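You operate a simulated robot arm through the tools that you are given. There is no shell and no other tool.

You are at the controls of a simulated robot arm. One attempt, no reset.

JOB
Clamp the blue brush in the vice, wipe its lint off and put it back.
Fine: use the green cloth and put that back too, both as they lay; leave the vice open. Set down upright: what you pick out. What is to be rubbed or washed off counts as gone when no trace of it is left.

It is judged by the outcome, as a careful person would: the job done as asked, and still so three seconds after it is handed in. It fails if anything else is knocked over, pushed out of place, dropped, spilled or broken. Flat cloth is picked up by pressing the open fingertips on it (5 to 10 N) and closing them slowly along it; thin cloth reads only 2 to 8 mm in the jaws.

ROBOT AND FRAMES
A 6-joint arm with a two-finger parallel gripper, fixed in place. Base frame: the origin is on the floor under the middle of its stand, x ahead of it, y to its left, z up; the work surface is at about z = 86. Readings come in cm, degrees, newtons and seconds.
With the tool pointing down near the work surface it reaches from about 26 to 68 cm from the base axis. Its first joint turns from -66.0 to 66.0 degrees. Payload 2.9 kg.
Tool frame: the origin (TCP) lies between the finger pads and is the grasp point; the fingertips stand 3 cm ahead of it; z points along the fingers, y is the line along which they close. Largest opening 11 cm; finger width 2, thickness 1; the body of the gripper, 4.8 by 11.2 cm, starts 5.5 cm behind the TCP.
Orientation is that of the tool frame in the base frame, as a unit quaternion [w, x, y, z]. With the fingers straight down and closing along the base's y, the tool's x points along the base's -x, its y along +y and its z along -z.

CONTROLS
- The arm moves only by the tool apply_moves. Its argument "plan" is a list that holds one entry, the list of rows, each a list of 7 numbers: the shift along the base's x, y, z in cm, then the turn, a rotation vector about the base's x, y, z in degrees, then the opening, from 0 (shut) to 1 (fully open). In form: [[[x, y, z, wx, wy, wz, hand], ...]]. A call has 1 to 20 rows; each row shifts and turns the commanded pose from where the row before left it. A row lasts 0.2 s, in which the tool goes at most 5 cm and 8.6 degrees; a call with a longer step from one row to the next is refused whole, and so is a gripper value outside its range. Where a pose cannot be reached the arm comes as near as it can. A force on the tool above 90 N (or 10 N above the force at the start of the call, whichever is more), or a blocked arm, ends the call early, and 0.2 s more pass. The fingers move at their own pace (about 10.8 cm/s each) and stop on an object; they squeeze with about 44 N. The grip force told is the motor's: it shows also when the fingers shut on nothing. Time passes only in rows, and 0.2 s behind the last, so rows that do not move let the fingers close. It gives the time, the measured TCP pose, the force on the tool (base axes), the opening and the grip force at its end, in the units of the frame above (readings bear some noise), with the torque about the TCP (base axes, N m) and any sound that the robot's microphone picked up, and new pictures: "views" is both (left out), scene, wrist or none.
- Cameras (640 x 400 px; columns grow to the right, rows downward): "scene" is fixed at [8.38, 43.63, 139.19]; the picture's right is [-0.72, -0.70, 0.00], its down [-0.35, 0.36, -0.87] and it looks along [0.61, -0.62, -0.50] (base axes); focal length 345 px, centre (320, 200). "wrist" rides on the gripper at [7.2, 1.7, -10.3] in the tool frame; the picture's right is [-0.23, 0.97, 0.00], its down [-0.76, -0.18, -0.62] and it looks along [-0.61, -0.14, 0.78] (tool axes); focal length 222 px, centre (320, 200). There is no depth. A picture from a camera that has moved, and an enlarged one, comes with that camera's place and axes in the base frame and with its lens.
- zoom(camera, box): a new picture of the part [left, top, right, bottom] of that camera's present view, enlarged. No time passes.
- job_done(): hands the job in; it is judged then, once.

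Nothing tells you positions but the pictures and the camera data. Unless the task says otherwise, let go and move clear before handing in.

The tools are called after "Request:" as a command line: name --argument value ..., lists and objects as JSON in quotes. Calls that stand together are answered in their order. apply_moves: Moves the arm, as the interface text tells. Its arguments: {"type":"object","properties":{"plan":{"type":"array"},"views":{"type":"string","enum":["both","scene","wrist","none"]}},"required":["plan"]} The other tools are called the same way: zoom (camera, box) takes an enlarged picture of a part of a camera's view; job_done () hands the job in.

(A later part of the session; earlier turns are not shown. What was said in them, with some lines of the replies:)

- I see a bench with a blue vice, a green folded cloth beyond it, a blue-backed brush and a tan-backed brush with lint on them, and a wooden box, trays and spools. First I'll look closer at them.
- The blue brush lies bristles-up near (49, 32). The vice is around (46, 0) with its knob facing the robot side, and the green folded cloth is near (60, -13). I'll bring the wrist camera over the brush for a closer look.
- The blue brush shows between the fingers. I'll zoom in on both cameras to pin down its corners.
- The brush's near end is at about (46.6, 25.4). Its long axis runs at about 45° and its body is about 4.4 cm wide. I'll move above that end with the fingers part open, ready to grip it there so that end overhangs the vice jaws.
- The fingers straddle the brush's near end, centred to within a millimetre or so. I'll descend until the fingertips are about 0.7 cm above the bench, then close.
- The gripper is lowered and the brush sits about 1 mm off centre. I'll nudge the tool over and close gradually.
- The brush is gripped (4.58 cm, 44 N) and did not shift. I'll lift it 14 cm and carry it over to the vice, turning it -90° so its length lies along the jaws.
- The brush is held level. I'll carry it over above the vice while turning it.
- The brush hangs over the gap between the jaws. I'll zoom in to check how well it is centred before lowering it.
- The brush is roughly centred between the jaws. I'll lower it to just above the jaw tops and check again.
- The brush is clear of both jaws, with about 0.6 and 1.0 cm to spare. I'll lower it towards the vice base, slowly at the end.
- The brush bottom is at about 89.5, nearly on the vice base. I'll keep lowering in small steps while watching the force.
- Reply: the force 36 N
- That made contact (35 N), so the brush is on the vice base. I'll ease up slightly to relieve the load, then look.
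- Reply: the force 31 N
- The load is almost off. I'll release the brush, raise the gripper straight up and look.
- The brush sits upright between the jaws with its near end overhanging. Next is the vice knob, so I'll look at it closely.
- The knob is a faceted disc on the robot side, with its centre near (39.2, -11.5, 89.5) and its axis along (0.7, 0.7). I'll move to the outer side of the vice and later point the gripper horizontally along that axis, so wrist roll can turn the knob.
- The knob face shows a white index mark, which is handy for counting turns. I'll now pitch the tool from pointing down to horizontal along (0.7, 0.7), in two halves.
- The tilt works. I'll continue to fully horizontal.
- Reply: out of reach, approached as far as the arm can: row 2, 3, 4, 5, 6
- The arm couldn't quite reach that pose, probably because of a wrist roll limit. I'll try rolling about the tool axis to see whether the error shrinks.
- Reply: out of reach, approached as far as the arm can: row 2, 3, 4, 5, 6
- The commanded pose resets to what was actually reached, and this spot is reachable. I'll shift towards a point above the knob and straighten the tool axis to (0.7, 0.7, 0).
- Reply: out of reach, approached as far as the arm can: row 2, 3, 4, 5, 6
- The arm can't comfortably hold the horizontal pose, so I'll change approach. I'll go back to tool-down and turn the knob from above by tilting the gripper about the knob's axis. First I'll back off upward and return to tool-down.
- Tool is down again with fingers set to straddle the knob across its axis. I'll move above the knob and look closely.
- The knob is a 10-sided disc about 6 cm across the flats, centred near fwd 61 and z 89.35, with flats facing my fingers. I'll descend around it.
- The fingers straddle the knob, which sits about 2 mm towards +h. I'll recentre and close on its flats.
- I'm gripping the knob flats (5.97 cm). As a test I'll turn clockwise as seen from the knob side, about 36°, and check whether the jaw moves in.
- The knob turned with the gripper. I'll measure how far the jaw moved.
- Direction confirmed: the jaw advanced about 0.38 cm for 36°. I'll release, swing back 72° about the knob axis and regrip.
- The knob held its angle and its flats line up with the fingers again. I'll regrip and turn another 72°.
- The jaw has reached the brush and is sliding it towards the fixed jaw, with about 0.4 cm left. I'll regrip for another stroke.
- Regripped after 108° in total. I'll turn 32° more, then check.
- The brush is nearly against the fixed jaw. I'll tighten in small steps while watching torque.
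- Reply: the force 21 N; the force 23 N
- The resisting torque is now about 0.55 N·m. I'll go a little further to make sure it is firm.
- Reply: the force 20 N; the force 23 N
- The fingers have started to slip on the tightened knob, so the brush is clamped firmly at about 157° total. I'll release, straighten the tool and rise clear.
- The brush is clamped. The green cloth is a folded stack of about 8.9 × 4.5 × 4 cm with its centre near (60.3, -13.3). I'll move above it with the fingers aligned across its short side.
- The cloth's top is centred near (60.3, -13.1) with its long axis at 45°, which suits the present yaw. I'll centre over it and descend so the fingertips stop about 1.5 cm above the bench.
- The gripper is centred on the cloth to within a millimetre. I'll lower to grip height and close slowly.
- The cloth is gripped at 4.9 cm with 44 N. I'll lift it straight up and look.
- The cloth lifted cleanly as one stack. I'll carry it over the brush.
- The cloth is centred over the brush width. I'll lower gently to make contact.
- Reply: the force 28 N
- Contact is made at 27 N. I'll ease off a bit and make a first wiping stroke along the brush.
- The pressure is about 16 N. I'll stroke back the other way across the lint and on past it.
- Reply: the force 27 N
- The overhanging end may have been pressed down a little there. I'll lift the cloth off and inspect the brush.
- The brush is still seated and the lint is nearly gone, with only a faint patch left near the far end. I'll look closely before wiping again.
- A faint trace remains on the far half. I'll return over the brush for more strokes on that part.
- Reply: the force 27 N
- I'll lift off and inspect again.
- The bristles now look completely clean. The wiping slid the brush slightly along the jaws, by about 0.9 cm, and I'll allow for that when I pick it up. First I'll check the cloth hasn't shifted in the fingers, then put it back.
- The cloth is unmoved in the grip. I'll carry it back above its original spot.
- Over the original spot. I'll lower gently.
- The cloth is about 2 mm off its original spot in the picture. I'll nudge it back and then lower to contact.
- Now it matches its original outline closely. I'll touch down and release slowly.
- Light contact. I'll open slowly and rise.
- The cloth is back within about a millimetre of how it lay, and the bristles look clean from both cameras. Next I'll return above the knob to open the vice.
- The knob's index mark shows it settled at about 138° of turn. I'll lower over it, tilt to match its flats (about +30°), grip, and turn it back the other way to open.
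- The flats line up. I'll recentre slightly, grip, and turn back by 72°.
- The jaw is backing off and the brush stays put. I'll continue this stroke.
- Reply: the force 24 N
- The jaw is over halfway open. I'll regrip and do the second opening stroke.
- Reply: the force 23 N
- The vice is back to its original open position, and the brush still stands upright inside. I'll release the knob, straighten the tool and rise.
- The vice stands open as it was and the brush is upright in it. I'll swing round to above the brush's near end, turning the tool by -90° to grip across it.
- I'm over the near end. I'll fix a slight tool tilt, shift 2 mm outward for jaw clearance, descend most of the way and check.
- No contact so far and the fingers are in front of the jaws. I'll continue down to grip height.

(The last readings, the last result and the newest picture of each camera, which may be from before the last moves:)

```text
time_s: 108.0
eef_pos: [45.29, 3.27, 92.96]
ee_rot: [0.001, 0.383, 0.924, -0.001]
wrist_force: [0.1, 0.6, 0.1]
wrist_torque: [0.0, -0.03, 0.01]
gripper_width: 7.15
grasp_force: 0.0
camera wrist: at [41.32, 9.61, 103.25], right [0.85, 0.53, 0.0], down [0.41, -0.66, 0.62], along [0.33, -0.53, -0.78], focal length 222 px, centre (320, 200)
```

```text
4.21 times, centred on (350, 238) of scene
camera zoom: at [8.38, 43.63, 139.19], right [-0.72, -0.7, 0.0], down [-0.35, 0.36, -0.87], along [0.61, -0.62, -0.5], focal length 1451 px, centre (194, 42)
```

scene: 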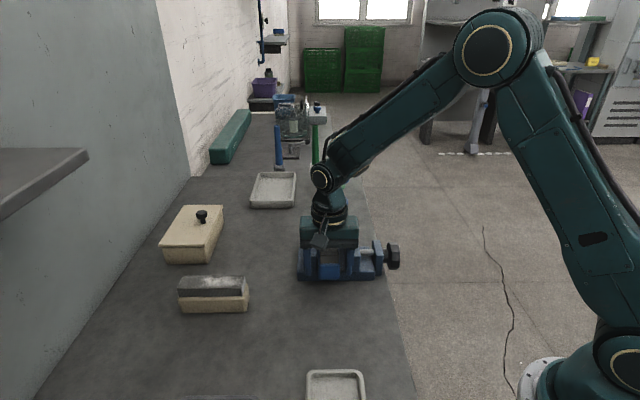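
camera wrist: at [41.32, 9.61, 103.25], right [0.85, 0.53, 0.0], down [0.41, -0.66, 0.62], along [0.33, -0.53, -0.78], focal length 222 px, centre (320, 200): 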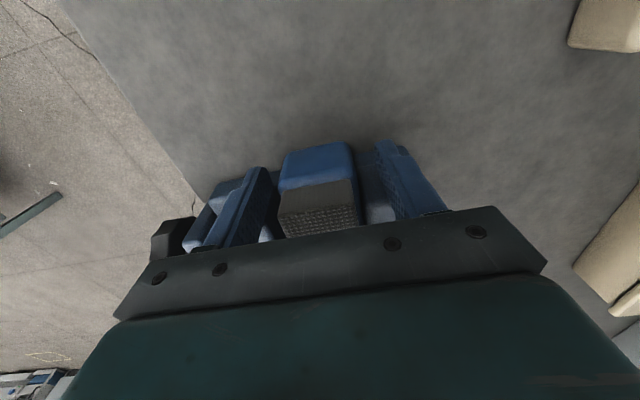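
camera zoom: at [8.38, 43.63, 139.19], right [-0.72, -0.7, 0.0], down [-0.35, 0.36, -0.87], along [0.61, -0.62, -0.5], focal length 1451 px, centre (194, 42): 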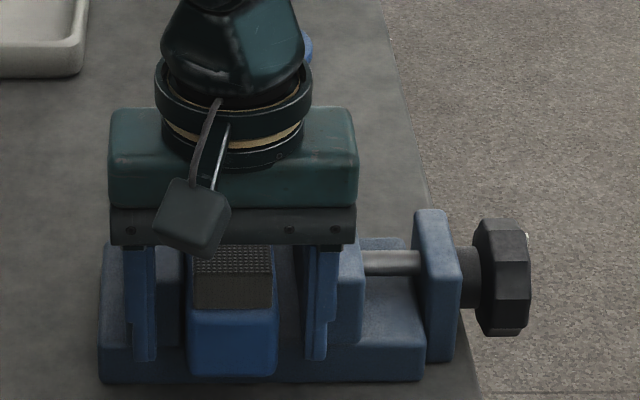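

Request:
apply_moves --plan '[[[0.1, -0.26, -0.1, 0, 0, 0, 0.65], [0, 0, 0, 0, 0, 0, 0.55], [0, 0, 0, 0, 0, 0, 0.48], [0, 0, 0, 0, 0, 0, 0.44], [0, 0, 0, 0, 0, 0, 0.4], [0, 0, 0, 0, 0, 0, 0.34], [0, 0, 0, 0, 0, 0, 0.2], [0, 0, 0, 0, 0, 0, 0], [0, 0, 0, 0, 0, 0, 0]]]' --views "both"

Request:
zoom --camera "wrist" --box '[160, 60, 520, 285]'

Request:
zoom --camera "scene" --box '[290, 190, 410, 285]'

```text
time_s: 110.0
eef_pos: [45.34, 3.02, 92.75]
ee_rot: [0.0, 0.383, 0.924, 0.0]
wrist_force: [-3.0, 7.8, -0.6]
wrist_torque: [0.0, 0.03, 0.27]
gripper_width: 4.57
grasp_force: 43.7
camera wrist: at [41.38, 9.41, 103.18], right [0.85, 0.53, 0.0], down [0.41, -0.66, 0.62], along [0.33, -0.53, -0.78], focal length 222 px, centre (320, 200)
```

scene: 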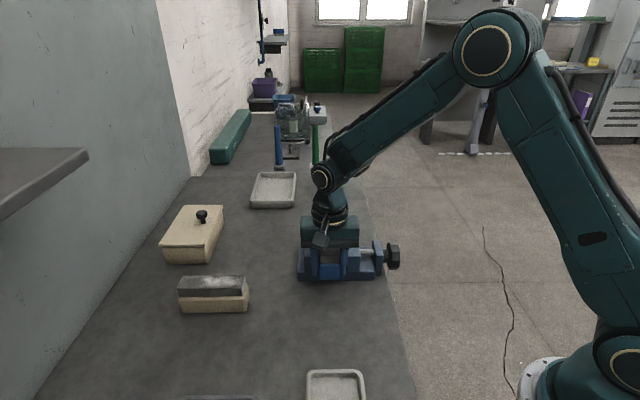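
wrist: 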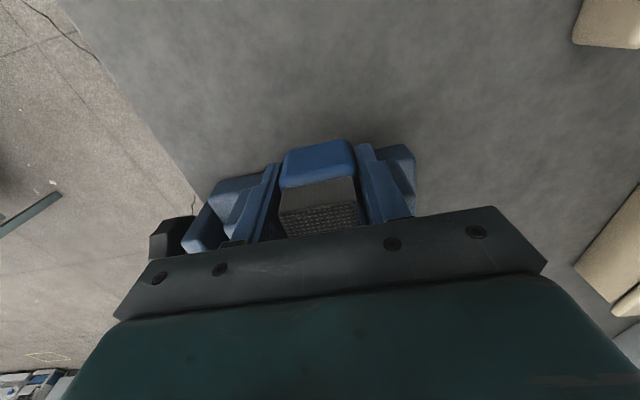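

```text
1.78 times, centred on (340, 172) of wrist
camera zoom: at [41.38, 9.41, 103.18], right [0.85, 0.53, 0.0], down [0.41, -0.66, 0.62], along [0.33, -0.53, -0.78], focal length 395 px, centre (284, 249)
```

zoom: 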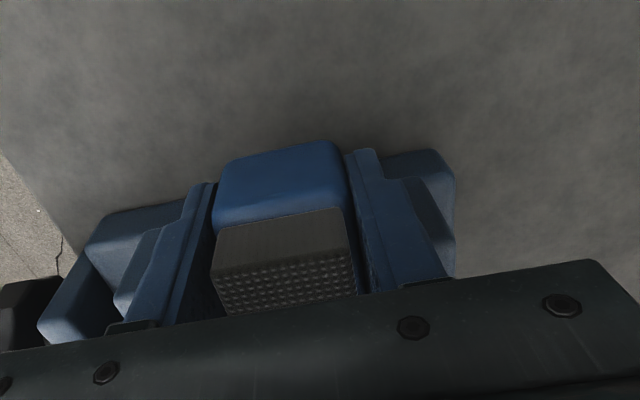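

```text
4.21 times, centred on (350, 238) of scene
camera zoom: at [8.38, 43.65, 139.18], right [-0.72, -0.7, 0.0], down [-0.35, 0.36, -0.87], along [0.61, -0.62, -0.5], focal length 1451 px, centre (194, 42)
```

zoom: 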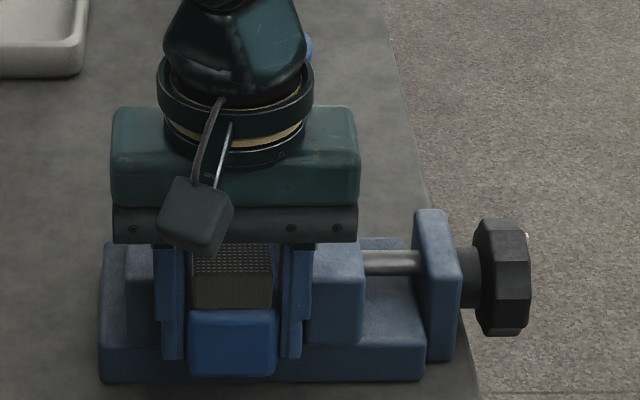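

The brush is gripped by its near end (4.57 cm). I'll lift it straight out of the vice and check that it stays level.

Request:
apply_moves --plan '[[[0, 0, 0.5, 0, 0, 0, 0], [0, 0, 1, 0, 0, 0, 0], [0, 0, 2, 0, 0, 0, 0], [0, 0, 3, 0, 0, 0, 0], [0, 0, 3, 0, 0, 0, 0], [0, 0, 1.5, 0, 0, 0, 0], [0, 0, 0, 0, 0, 0, 0]]]' --views "both"

Request:
zoom --camera "wrist" --box '[160, 60, 520, 285]'

Request:
zoom --camera "scene" --box '[290, 170, 410, 285]'

```text
time_s: 111.6
eef_pos: [45.51, 3.15, 103.82]
ee_rot: [0.001, 0.384, 0.923, 0.0]
wrist_force: [-0.5, -0.2, -1.4]
wrist_torque: [0.04, 0.06, 0.03]
gripper_width: 4.55
grasp_force: 43.7
camera wrist: at [41.51, 9.48, 114.19], right [0.85, 0.53, 0.0], down [0.41, -0.66, 0.62], along [0.33, -0.53, -0.78], focal length 222 px, centre (320, 200)
```

scene: 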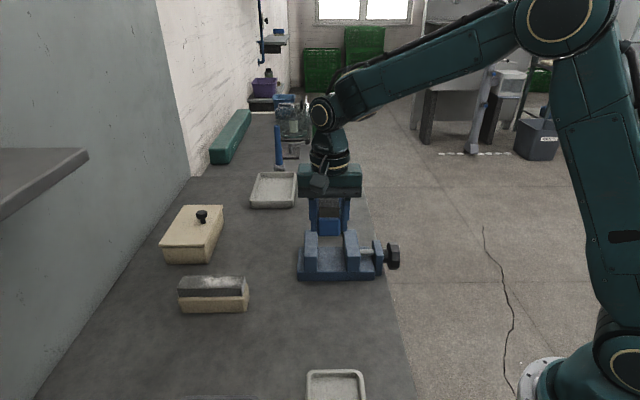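
wrist: 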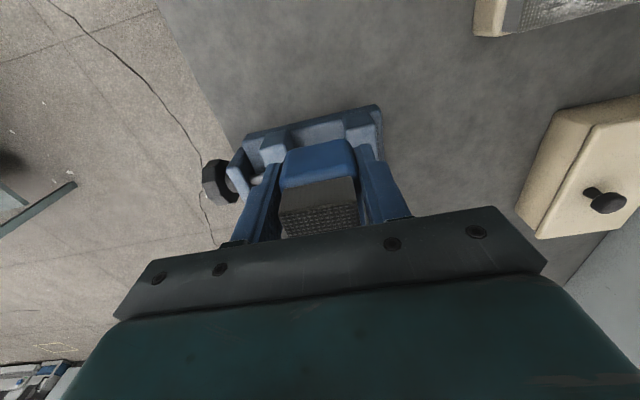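

```text
1.78 times, centred on (340, 172) of wrist
camera zoom: at [41.51, 9.48, 114.19], right [0.85, 0.53, 0.0], down [0.41, -0.66, 0.62], along [0.33, -0.53, -0.78], focal length 395 px, centre (284, 249)
```

zoom: 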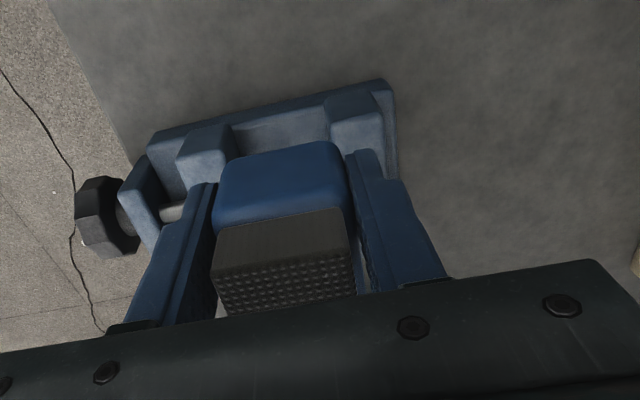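

```text
3.48 times, centred on (350, 228) of scene
camera zoom: at [8.39, 43.63, 139.19], right [-0.72, -0.7, 0.0], down [-0.35, 0.36, -0.87], along [0.61, -0.62, -0.5], focal length 1199 px, centre (216, 104)
```

zoom: 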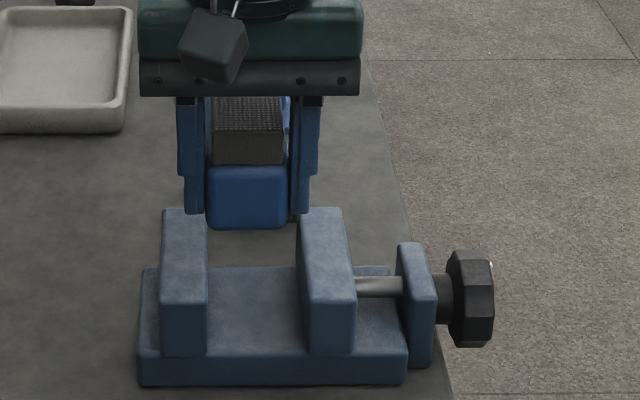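

The brush came out cleanly and level. I'll carry it back to its original place, turning it +90°.

Request:
apply_moves --plan '[[[0.14, 1.9, 0, 0, 0, 7.5, 0], [0.14, 1.9, 0, 0, 0, 7.5, 0], [0.14, 1.9, 0, 0, 0, 7.5, 0], [0.14, 1.9, 0, 0, 0, 7.5, 0], [0.14, 1.9, 0, 0, 0, 7.5, 0], [0.14, 1.9, 0, 0, 0, 7.5, 0], [0.14, 1.9, 0, 0, 0, 7.5, 0], [0.14, 1.9, 0, 0, 0, 7.5, 0], [0.14, 1.9, 0, 0, 0, 7.5, 0], [0.14, 1.9, 0, 0, 0, 7.5, 0], [0.14, 1.9, 0, 0, 0, 7.5, 0], [0.14, 1.9, 0, 0, 0, 7.5, 0], [0, 0, 0, 0, 0, 0, 0]]]' --views "both"

Request:
zoom --camera "scene" --box '[120, 220, 270, 370]'

```text
time_s: 114.4
eef_pos: [47.26, 25.84, 103.89]
ee_rot: [0.001, -0.383, 0.924, 0.0]
wrist_force: [-0.2, 0.2, -1.4]
wrist_torque: [-0.06, 0.07, -0.03]
gripper_width: 4.58
grasp_force: 43.4
camera wrist: at [40.86, 21.82, 114.21], right [-0.53, 0.85, 0.0], down [0.66, 0.41, 0.62], along [0.53, 0.33, -0.78], focal length 222 px, centre (320, 200)
```

scene: 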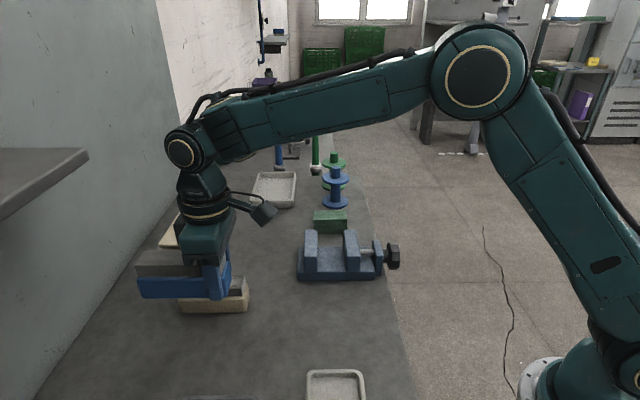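
wrist: 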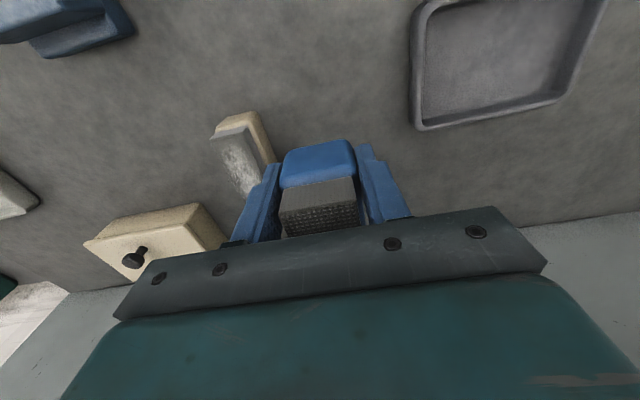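

```text
2.67 times, centred on (195, 295) of scene
camera zoom: at [8.39, 43.63, 139.19], right [-0.72, -0.7, 0.0], down [-0.35, 0.36, -0.87], along [0.61, -0.62, -0.5], focal length 919 px, centre (653, -53)
```

zoom: 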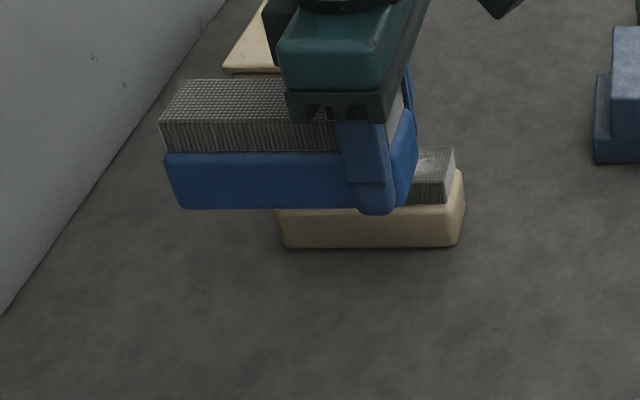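

The brush is above its original spot. I'll lower to just above the bench and compare with the first picture.

Request:
apply_moves --plan '[[[0, 0, -4, 0, 0, 0, 0], [0, 0, -4, 0, 0, 0, 0], [0, 0, -3.5, 0, 0, 0, 0], [0, 0, -1.8, 0, 0, 0, 0], [0, 0, 0, 0, 0, 0, 0], [0, 0, 0, 0, 0, 0, 0]]]' --views "both"

Request:
zoom --camera "scene" --box '[150, 305, 250, 368]'

Request:
zoom --camera "wrist" --box '[160, 60, 520, 285]'

```text
time_s: 115.8
eef_pos: [47.36, 25.84, 90.16]
ee_rot: [0.001, -0.382, 0.924, 0.0]
wrist_force: [0.0, 0.1, -1.5]
wrist_torque: [-0.08, 0.05, 0.0]
gripper_width: 4.55
grasp_force: 44.3
camera wrist: at [40.96, 22.0, 100.61], right [-0.53, 0.85, 0.0], down [0.66, 0.41, 0.62], along [0.53, 0.33, -0.78], focal length 222 px, centre (320, 200)
```

scene: 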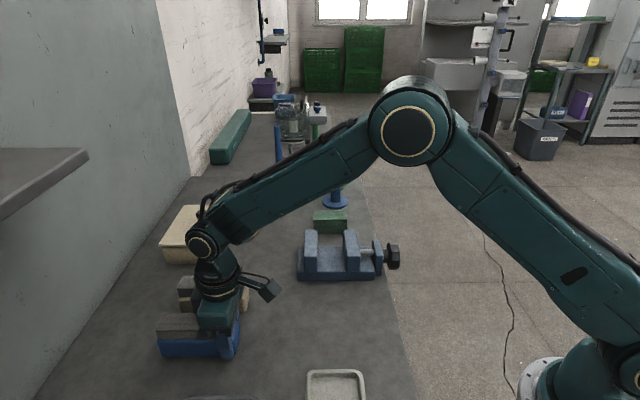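
wrist: 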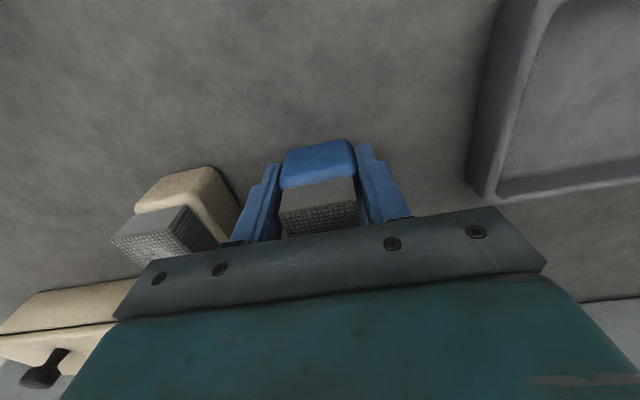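

```text
6.35 times, centred on (200, 336) of scene
camera zoom: at [8.39, 43.63, 139.19], right [-0.72, -0.7, 0.0], down [-0.35, 0.36, -0.87], along [0.61, -0.62, -0.5], focal length 2188 px, centre (1082, -667)
```

zoom: 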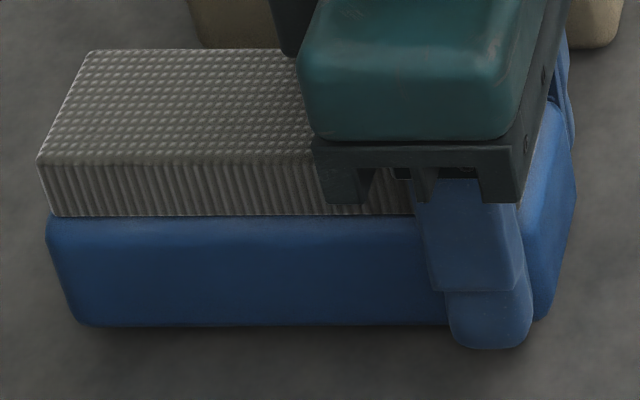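

```text
1.78 times, centred on (340, 172) of wrist
camera zoom: at [40.96, 22.0, 100.61], right [-0.53, 0.85, 0.0], down [0.66, 0.41, 0.62], along [0.53, 0.33, -0.78], focal length 395 px, centre (284, 249)
```

zoom: 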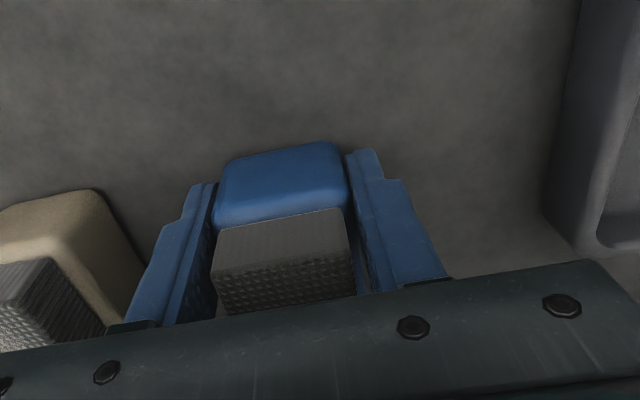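

Horizontally it matches the original outline. I'll nudge by about 1.5 mm and lower to contact in small steps.

Request:
apply_moves --plan '[[[-0.05, 0.16, 0, 0, 0, 0, 0], [0, 0, -0.2, 0, 0, 0, 0], [0, 0, -0.1, 0, 0, 0, 0], [0, 0, 0, 0, 0, 0, 0]]]' --views "none"

Request:
zoom --camera "scene" --box '[150, 305, 250, 368]'

```text
time_s: 116.8
eef_pos: [47.03, 25.95, 89.92]
ee_rot: [0.0, -0.382, 0.924, 0.0]
wrist_force: [-0.3, 0.9, -1.2]
wrist_torque: [-0.07, 0.05, 0.0]
gripper_width: 4.58
grasp_force: 44.0
```

```text
6.35 times, centred on (200, 336) of scene
camera zoom: at [8.39, 43.63, 139.19], right [-0.72, -0.7, 0.0], down [-0.35, 0.36, -0.87], along [0.61, -0.62, -0.5], focal length 2188 px, centre (1082, -667)
```

zoom: 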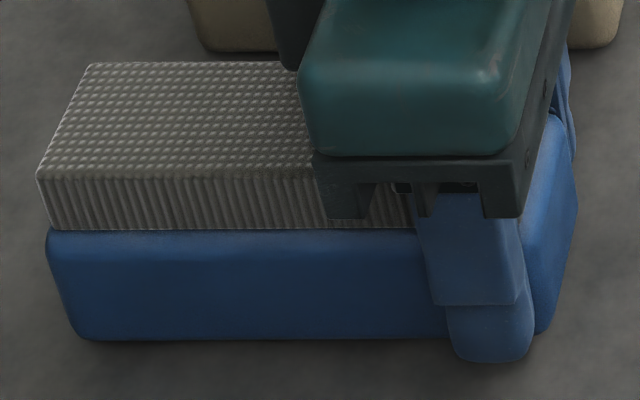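

Nearly identical to the original picture. I'll go down the last millimetre.

Request:
apply_moves --plan '[[[0, 0, -0.08, 0, 0, 0, 0], [0, 0, 0, 0, 0, 0, 0]]]' --views "none"

```text
time_s: 117.4
eef_pos: [47.16, 26.0, 89.95]
ee_rot: [0.001, -0.382, 0.924, 0.001]
wrist_force: [-0.2, 0.2, -1.8]
wrist_torque: [-0.04, 0.05, 0.01]
gripper_width: 4.58
grasp_force: 44.4
```

Request:
apply_moves --plan '[[[0, 0, -0.08, 0, 0, 0, 0], [0, 0, 0, 0, 0, 0, 0]]]' --views "none"

```text
time_s: 118.0
eef_pos: [47.13, 26.04, 89.87]
ee_rot: [0.001, -0.382, 0.924, 0.001]
wrist_force: [0.1, -0.1, -1.2]
wrist_torque: [-0.05, 0.05, -0.03]
gripper_width: 4.57
grasp_force: 44.5
```

Request:
apply_moves --plan '[[[0, 0, -0.08, 0, 0, 0, 0], [0, 0, 0, 0, 0, 0, 0]]]' --views "none"

Request:
zoom --camera "scene" --box '[150, 305, 250, 368]'

```text
time_s: 118.6
eef_pos: [46.98, 26.03, 89.87]
ee_rot: [0.0, -0.382, 0.924, 0.0]
wrist_force: [0.0, -0.4, -2.0]
wrist_torque: [-0.01, 0.06, -0.01]
gripper_width: 4.54
grasp_force: 44.2
```

```text
6.35 times, centred on (200, 336) of scene
camera zoom: at [8.39, 43.63, 139.19], right [-0.72, -0.7, 0.0], down [-0.35, 0.36, -0.87], along [0.61, -0.62, -0.5], focal length 2188 px, centre (1082, -667)
```

zoom: 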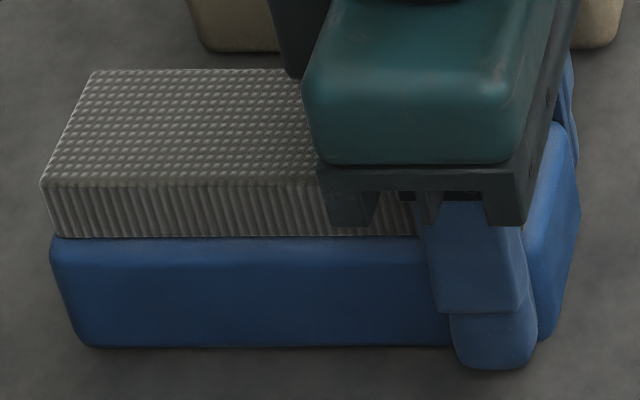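

Request:
apply_moves --plan '[[[0.2, -0.06, 0, 0, 0, 0, 0], [0, 0, -0.06, 0, 0, 0, 0], [0, 0, 0, 0, 0, 0, 0]]]' --views "none"

Request:
zoom --camera "scene" --box '[150, 305, 250, 368]'

```text
time_s: 119.4
eef_pos: [47.2, 25.9, 89.8]
ee_rot: [0.0, -0.382, 0.924, 0.0]
wrist_force: [0.9, 0.3, -1.1]
wrist_torque: [-0.05, 0.08, -0.02]
gripper_width: 4.56
grasp_force: 43.8
```

```text
6.35 times, centred on (200, 336) of scene
camera zoom: at [8.39, 43.63, 139.19], right [-0.72, -0.7, 0.0], down [-0.35, 0.36, -0.87], along [0.61, -0.62, -0.5], focal length 2188 px, centre (1082, -667)
```

zoom: 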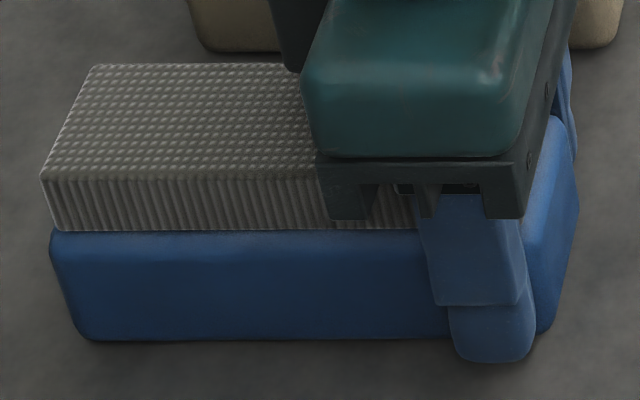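

Request:
apply_moves --plan '[[[0.05, 0.05, -0.06, 0, 0, 0, 0], [0, 0, 0, 0, 0, 0, 0]]]' --views "none"

```text
time_s: 120.0
eef_pos: [47.27, 25.88, 89.68]
ee_rot: [0.001, -0.382, 0.924, 0.001]
wrist_force: [-2.6, 0.3, 6.7]
wrist_torque: [-0.1, 0.22, -0.03]
gripper_width: 4.55
grasp_force: 43.8
```

Contact at about 8 N. I'll release slowly, check, then rise.

Request:
apply_moves --plan '[[[0, 0, 0.03, 0, 0, 0, 0], [0, 0, 0, 0, 0, 0, 0.43], [0, 0, 0, 0, 0, 0, 0.46], [0, 0, 0, 0, 0, 0, 0.5], [0, 0, 0, 0, 0, 0, 0.58], [0, 0, 0, 0, 0, 0, 0.65], [0, 0, 0, 0, 0, 0, 0.65]]]' --views "both"

Request:
zoom --camera "scene" --box '[150, 305, 250, 368]'

```text
time_s: 121.6
eef_pos: [47.22, 25.88, 89.87]
ee_rot: [0.001, -0.382, 0.924, 0.0]
wrist_force: [-0.8, -0.3, 0.1]
wrist_torque: [0.01, 0.03, -0.03]
gripper_width: 7.16
grasp_force: 0.0
camera wrist: at [40.88, 22.08, 100.15], right [-0.53, 0.85, 0.0], down [0.66, 0.41, 0.62], along [0.53, 0.33, -0.78], focal length 222 px, centre (320, 200)
```

scene: 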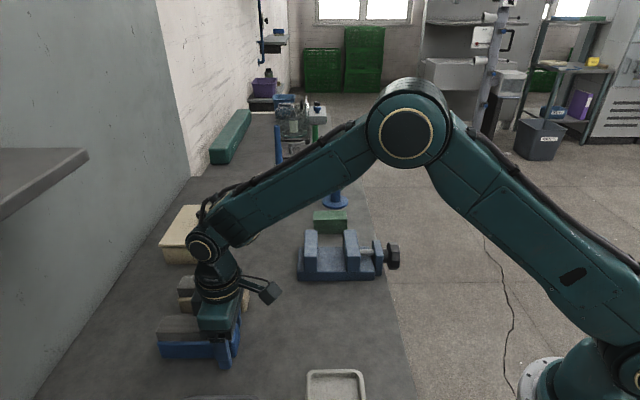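
wrist: 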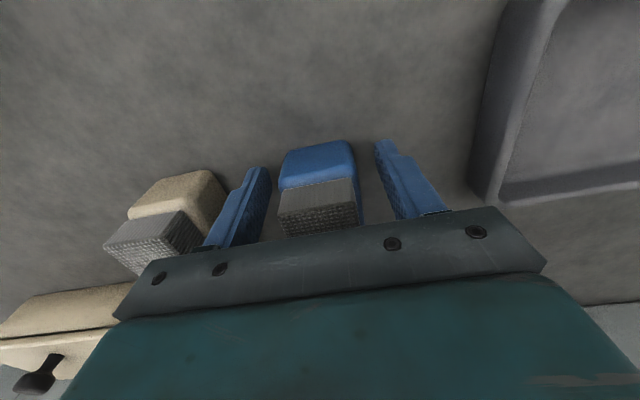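

```text
6.35 times, centred on (200, 336) of scene
camera zoom: at [8.38, 43.63, 139.19], right [-0.72, -0.7, 0.0], down [-0.35, 0.36, -0.87], along [0.61, -0.62, -0.5], focal length 2188 px, centre (1082, -667)
```

zoom: 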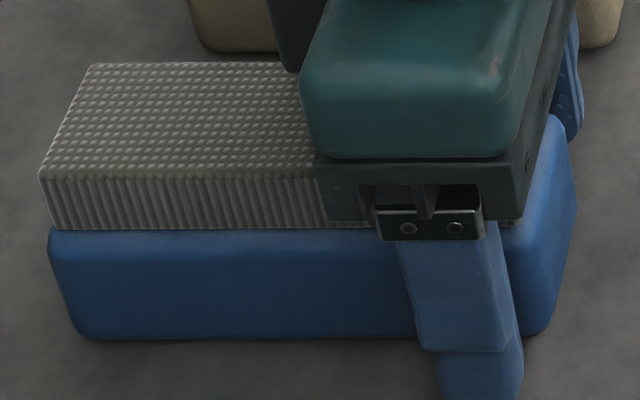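

Released with the brush upright and matching its original outline within about 1–2 mm. I'll rise straight up and move clear.

Request:
apply_moves --plan '[[[0, 0, 1, 0, 0, 0, 0.65], [0, 0, 3, 0, 0, 0, 0.65], [0, 0, 4.5, 0, 0, 0, 0.65], [0, 0, 4.5, 0, 0, 0, 0.65], [-1, -3, 3, 0, 0, -7.5, 0.65], [-1, -4, 2, 0, 0, -7.5, 0.8], [-1, -4, 2, 0, 0, -7.5, 0.8], [-1, -4, 1, 0, 0, -7.5, 0.9], [-1, -4, 1, 0, 0, -7.5, 1], [0, -3, 1, 0, 0, -7.5, 1], [0, 0, 0, 0, 0, 0, 1]]]' --views "both"

Request:
zoom --camera "scene" --box '[150, 305, 250, 368]'

Request:
zoom --camera "scene" --box '[140, 180, 420, 380]'

Request:
zoom --camera "wrist" --box '[180, 10, 560, 240]'

```text
time_s: 124.0
eef_pos: [42.28, 3.69, 112.87]
ee_rot: [0.001, 0.003, 1.0, 0.0]
wrist_force: [0.3, -0.3, 0.7]
wrist_torque: [0.02, -0.01, -0.01]
gripper_width: 11.01
grasp_force: 0.1
camera wrist: at [35.08, 5.49, 123.17], right [0.23, 0.97, 0.0], down [0.76, -0.18, 0.62], along [0.61, -0.14, -0.78], focal length 222 px, centre (320, 200)
```

scene: 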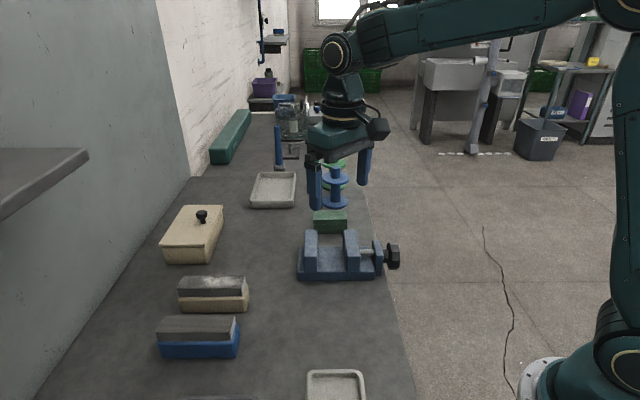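
wrist: 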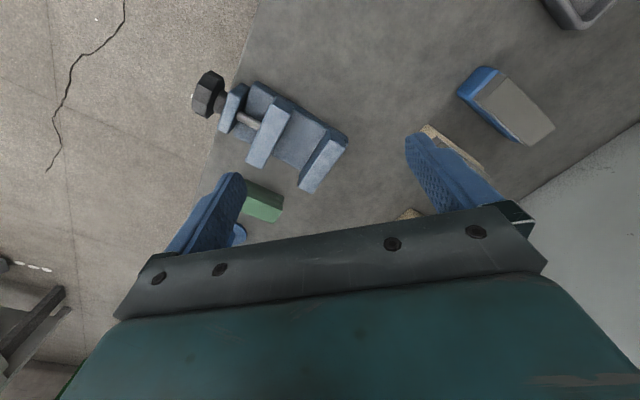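

```text
6.35 times, centred on (200, 336) of scene
camera zoom: at [8.39, 43.63, 139.19], right [-0.72, -0.7, 0.0], down [-0.35, 0.36, -0.87], along [0.61, -0.62, -0.5], focal length 2188 px, centre (1082, -667)
```

zoom: 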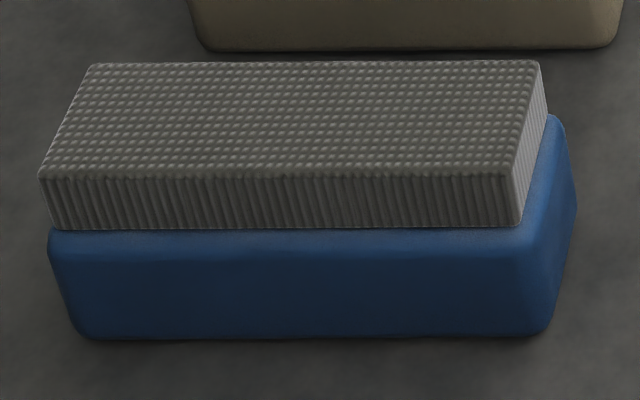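

```text
2.00 times, centred on (280, 280) of scene
camera zoom: at [8.39, 43.63, 139.19], right [-0.72, -0.7, 0.0], down [-0.35, 0.36, -0.87], along [0.61, -0.62, -0.5], focal length 689 px, centre (400, 40)
```

zoom: 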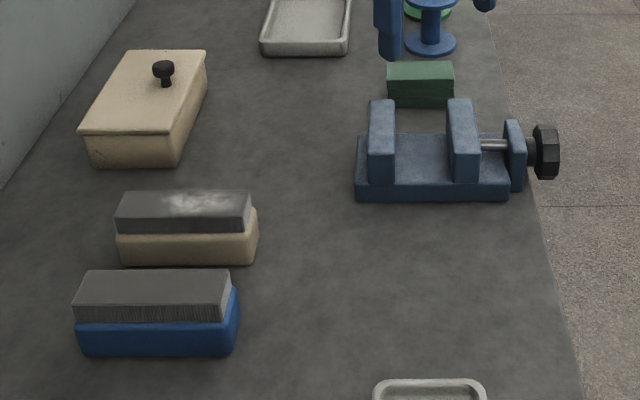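

```text
1.68 times, centred on (370, 125) of wrist
camera zoom: at [35.08, 5.49, 123.17], right [0.23, 0.97, 0.0], down [0.76, -0.18, 0.62], along [0.61, -0.14, -0.78], focal length 374 px, centre (236, 326)
```

zoom: 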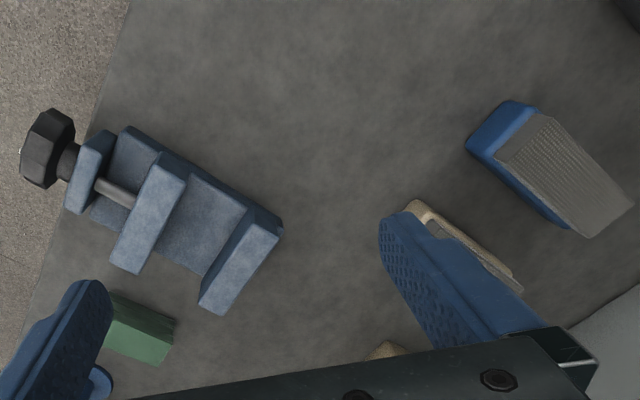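

Everything is where it should be. The blue brush is clean, upright and back on its spot, and the green cloth lies as it did. The vice is open as at the start, nothing else has moved, and the arm is clear, so I'm handing the job in.

Request:
job_done

```text
The job is handed in.
```

I clamped the blue brush in the vice, wiped its lint off with the green cloth and put both back. The vice is open again at its starting position, and the job is handed in.

- **Brush:** it is upright, bristles up, within about 2 mm of where it lay. No lint shows in the close-up views from either camera.
- **Cloth:** it is still folded and sits within about 1–2 mm of its original spot.
- **Clamping:** the brush slid about 0.9 cm along the jaws while I was wiping, so the grip was not completely rigid. It stayed upright in the jaws throughout.
- **Everything else:** nothing else looks moved or knocked over, and the arm is clear of the bench items.
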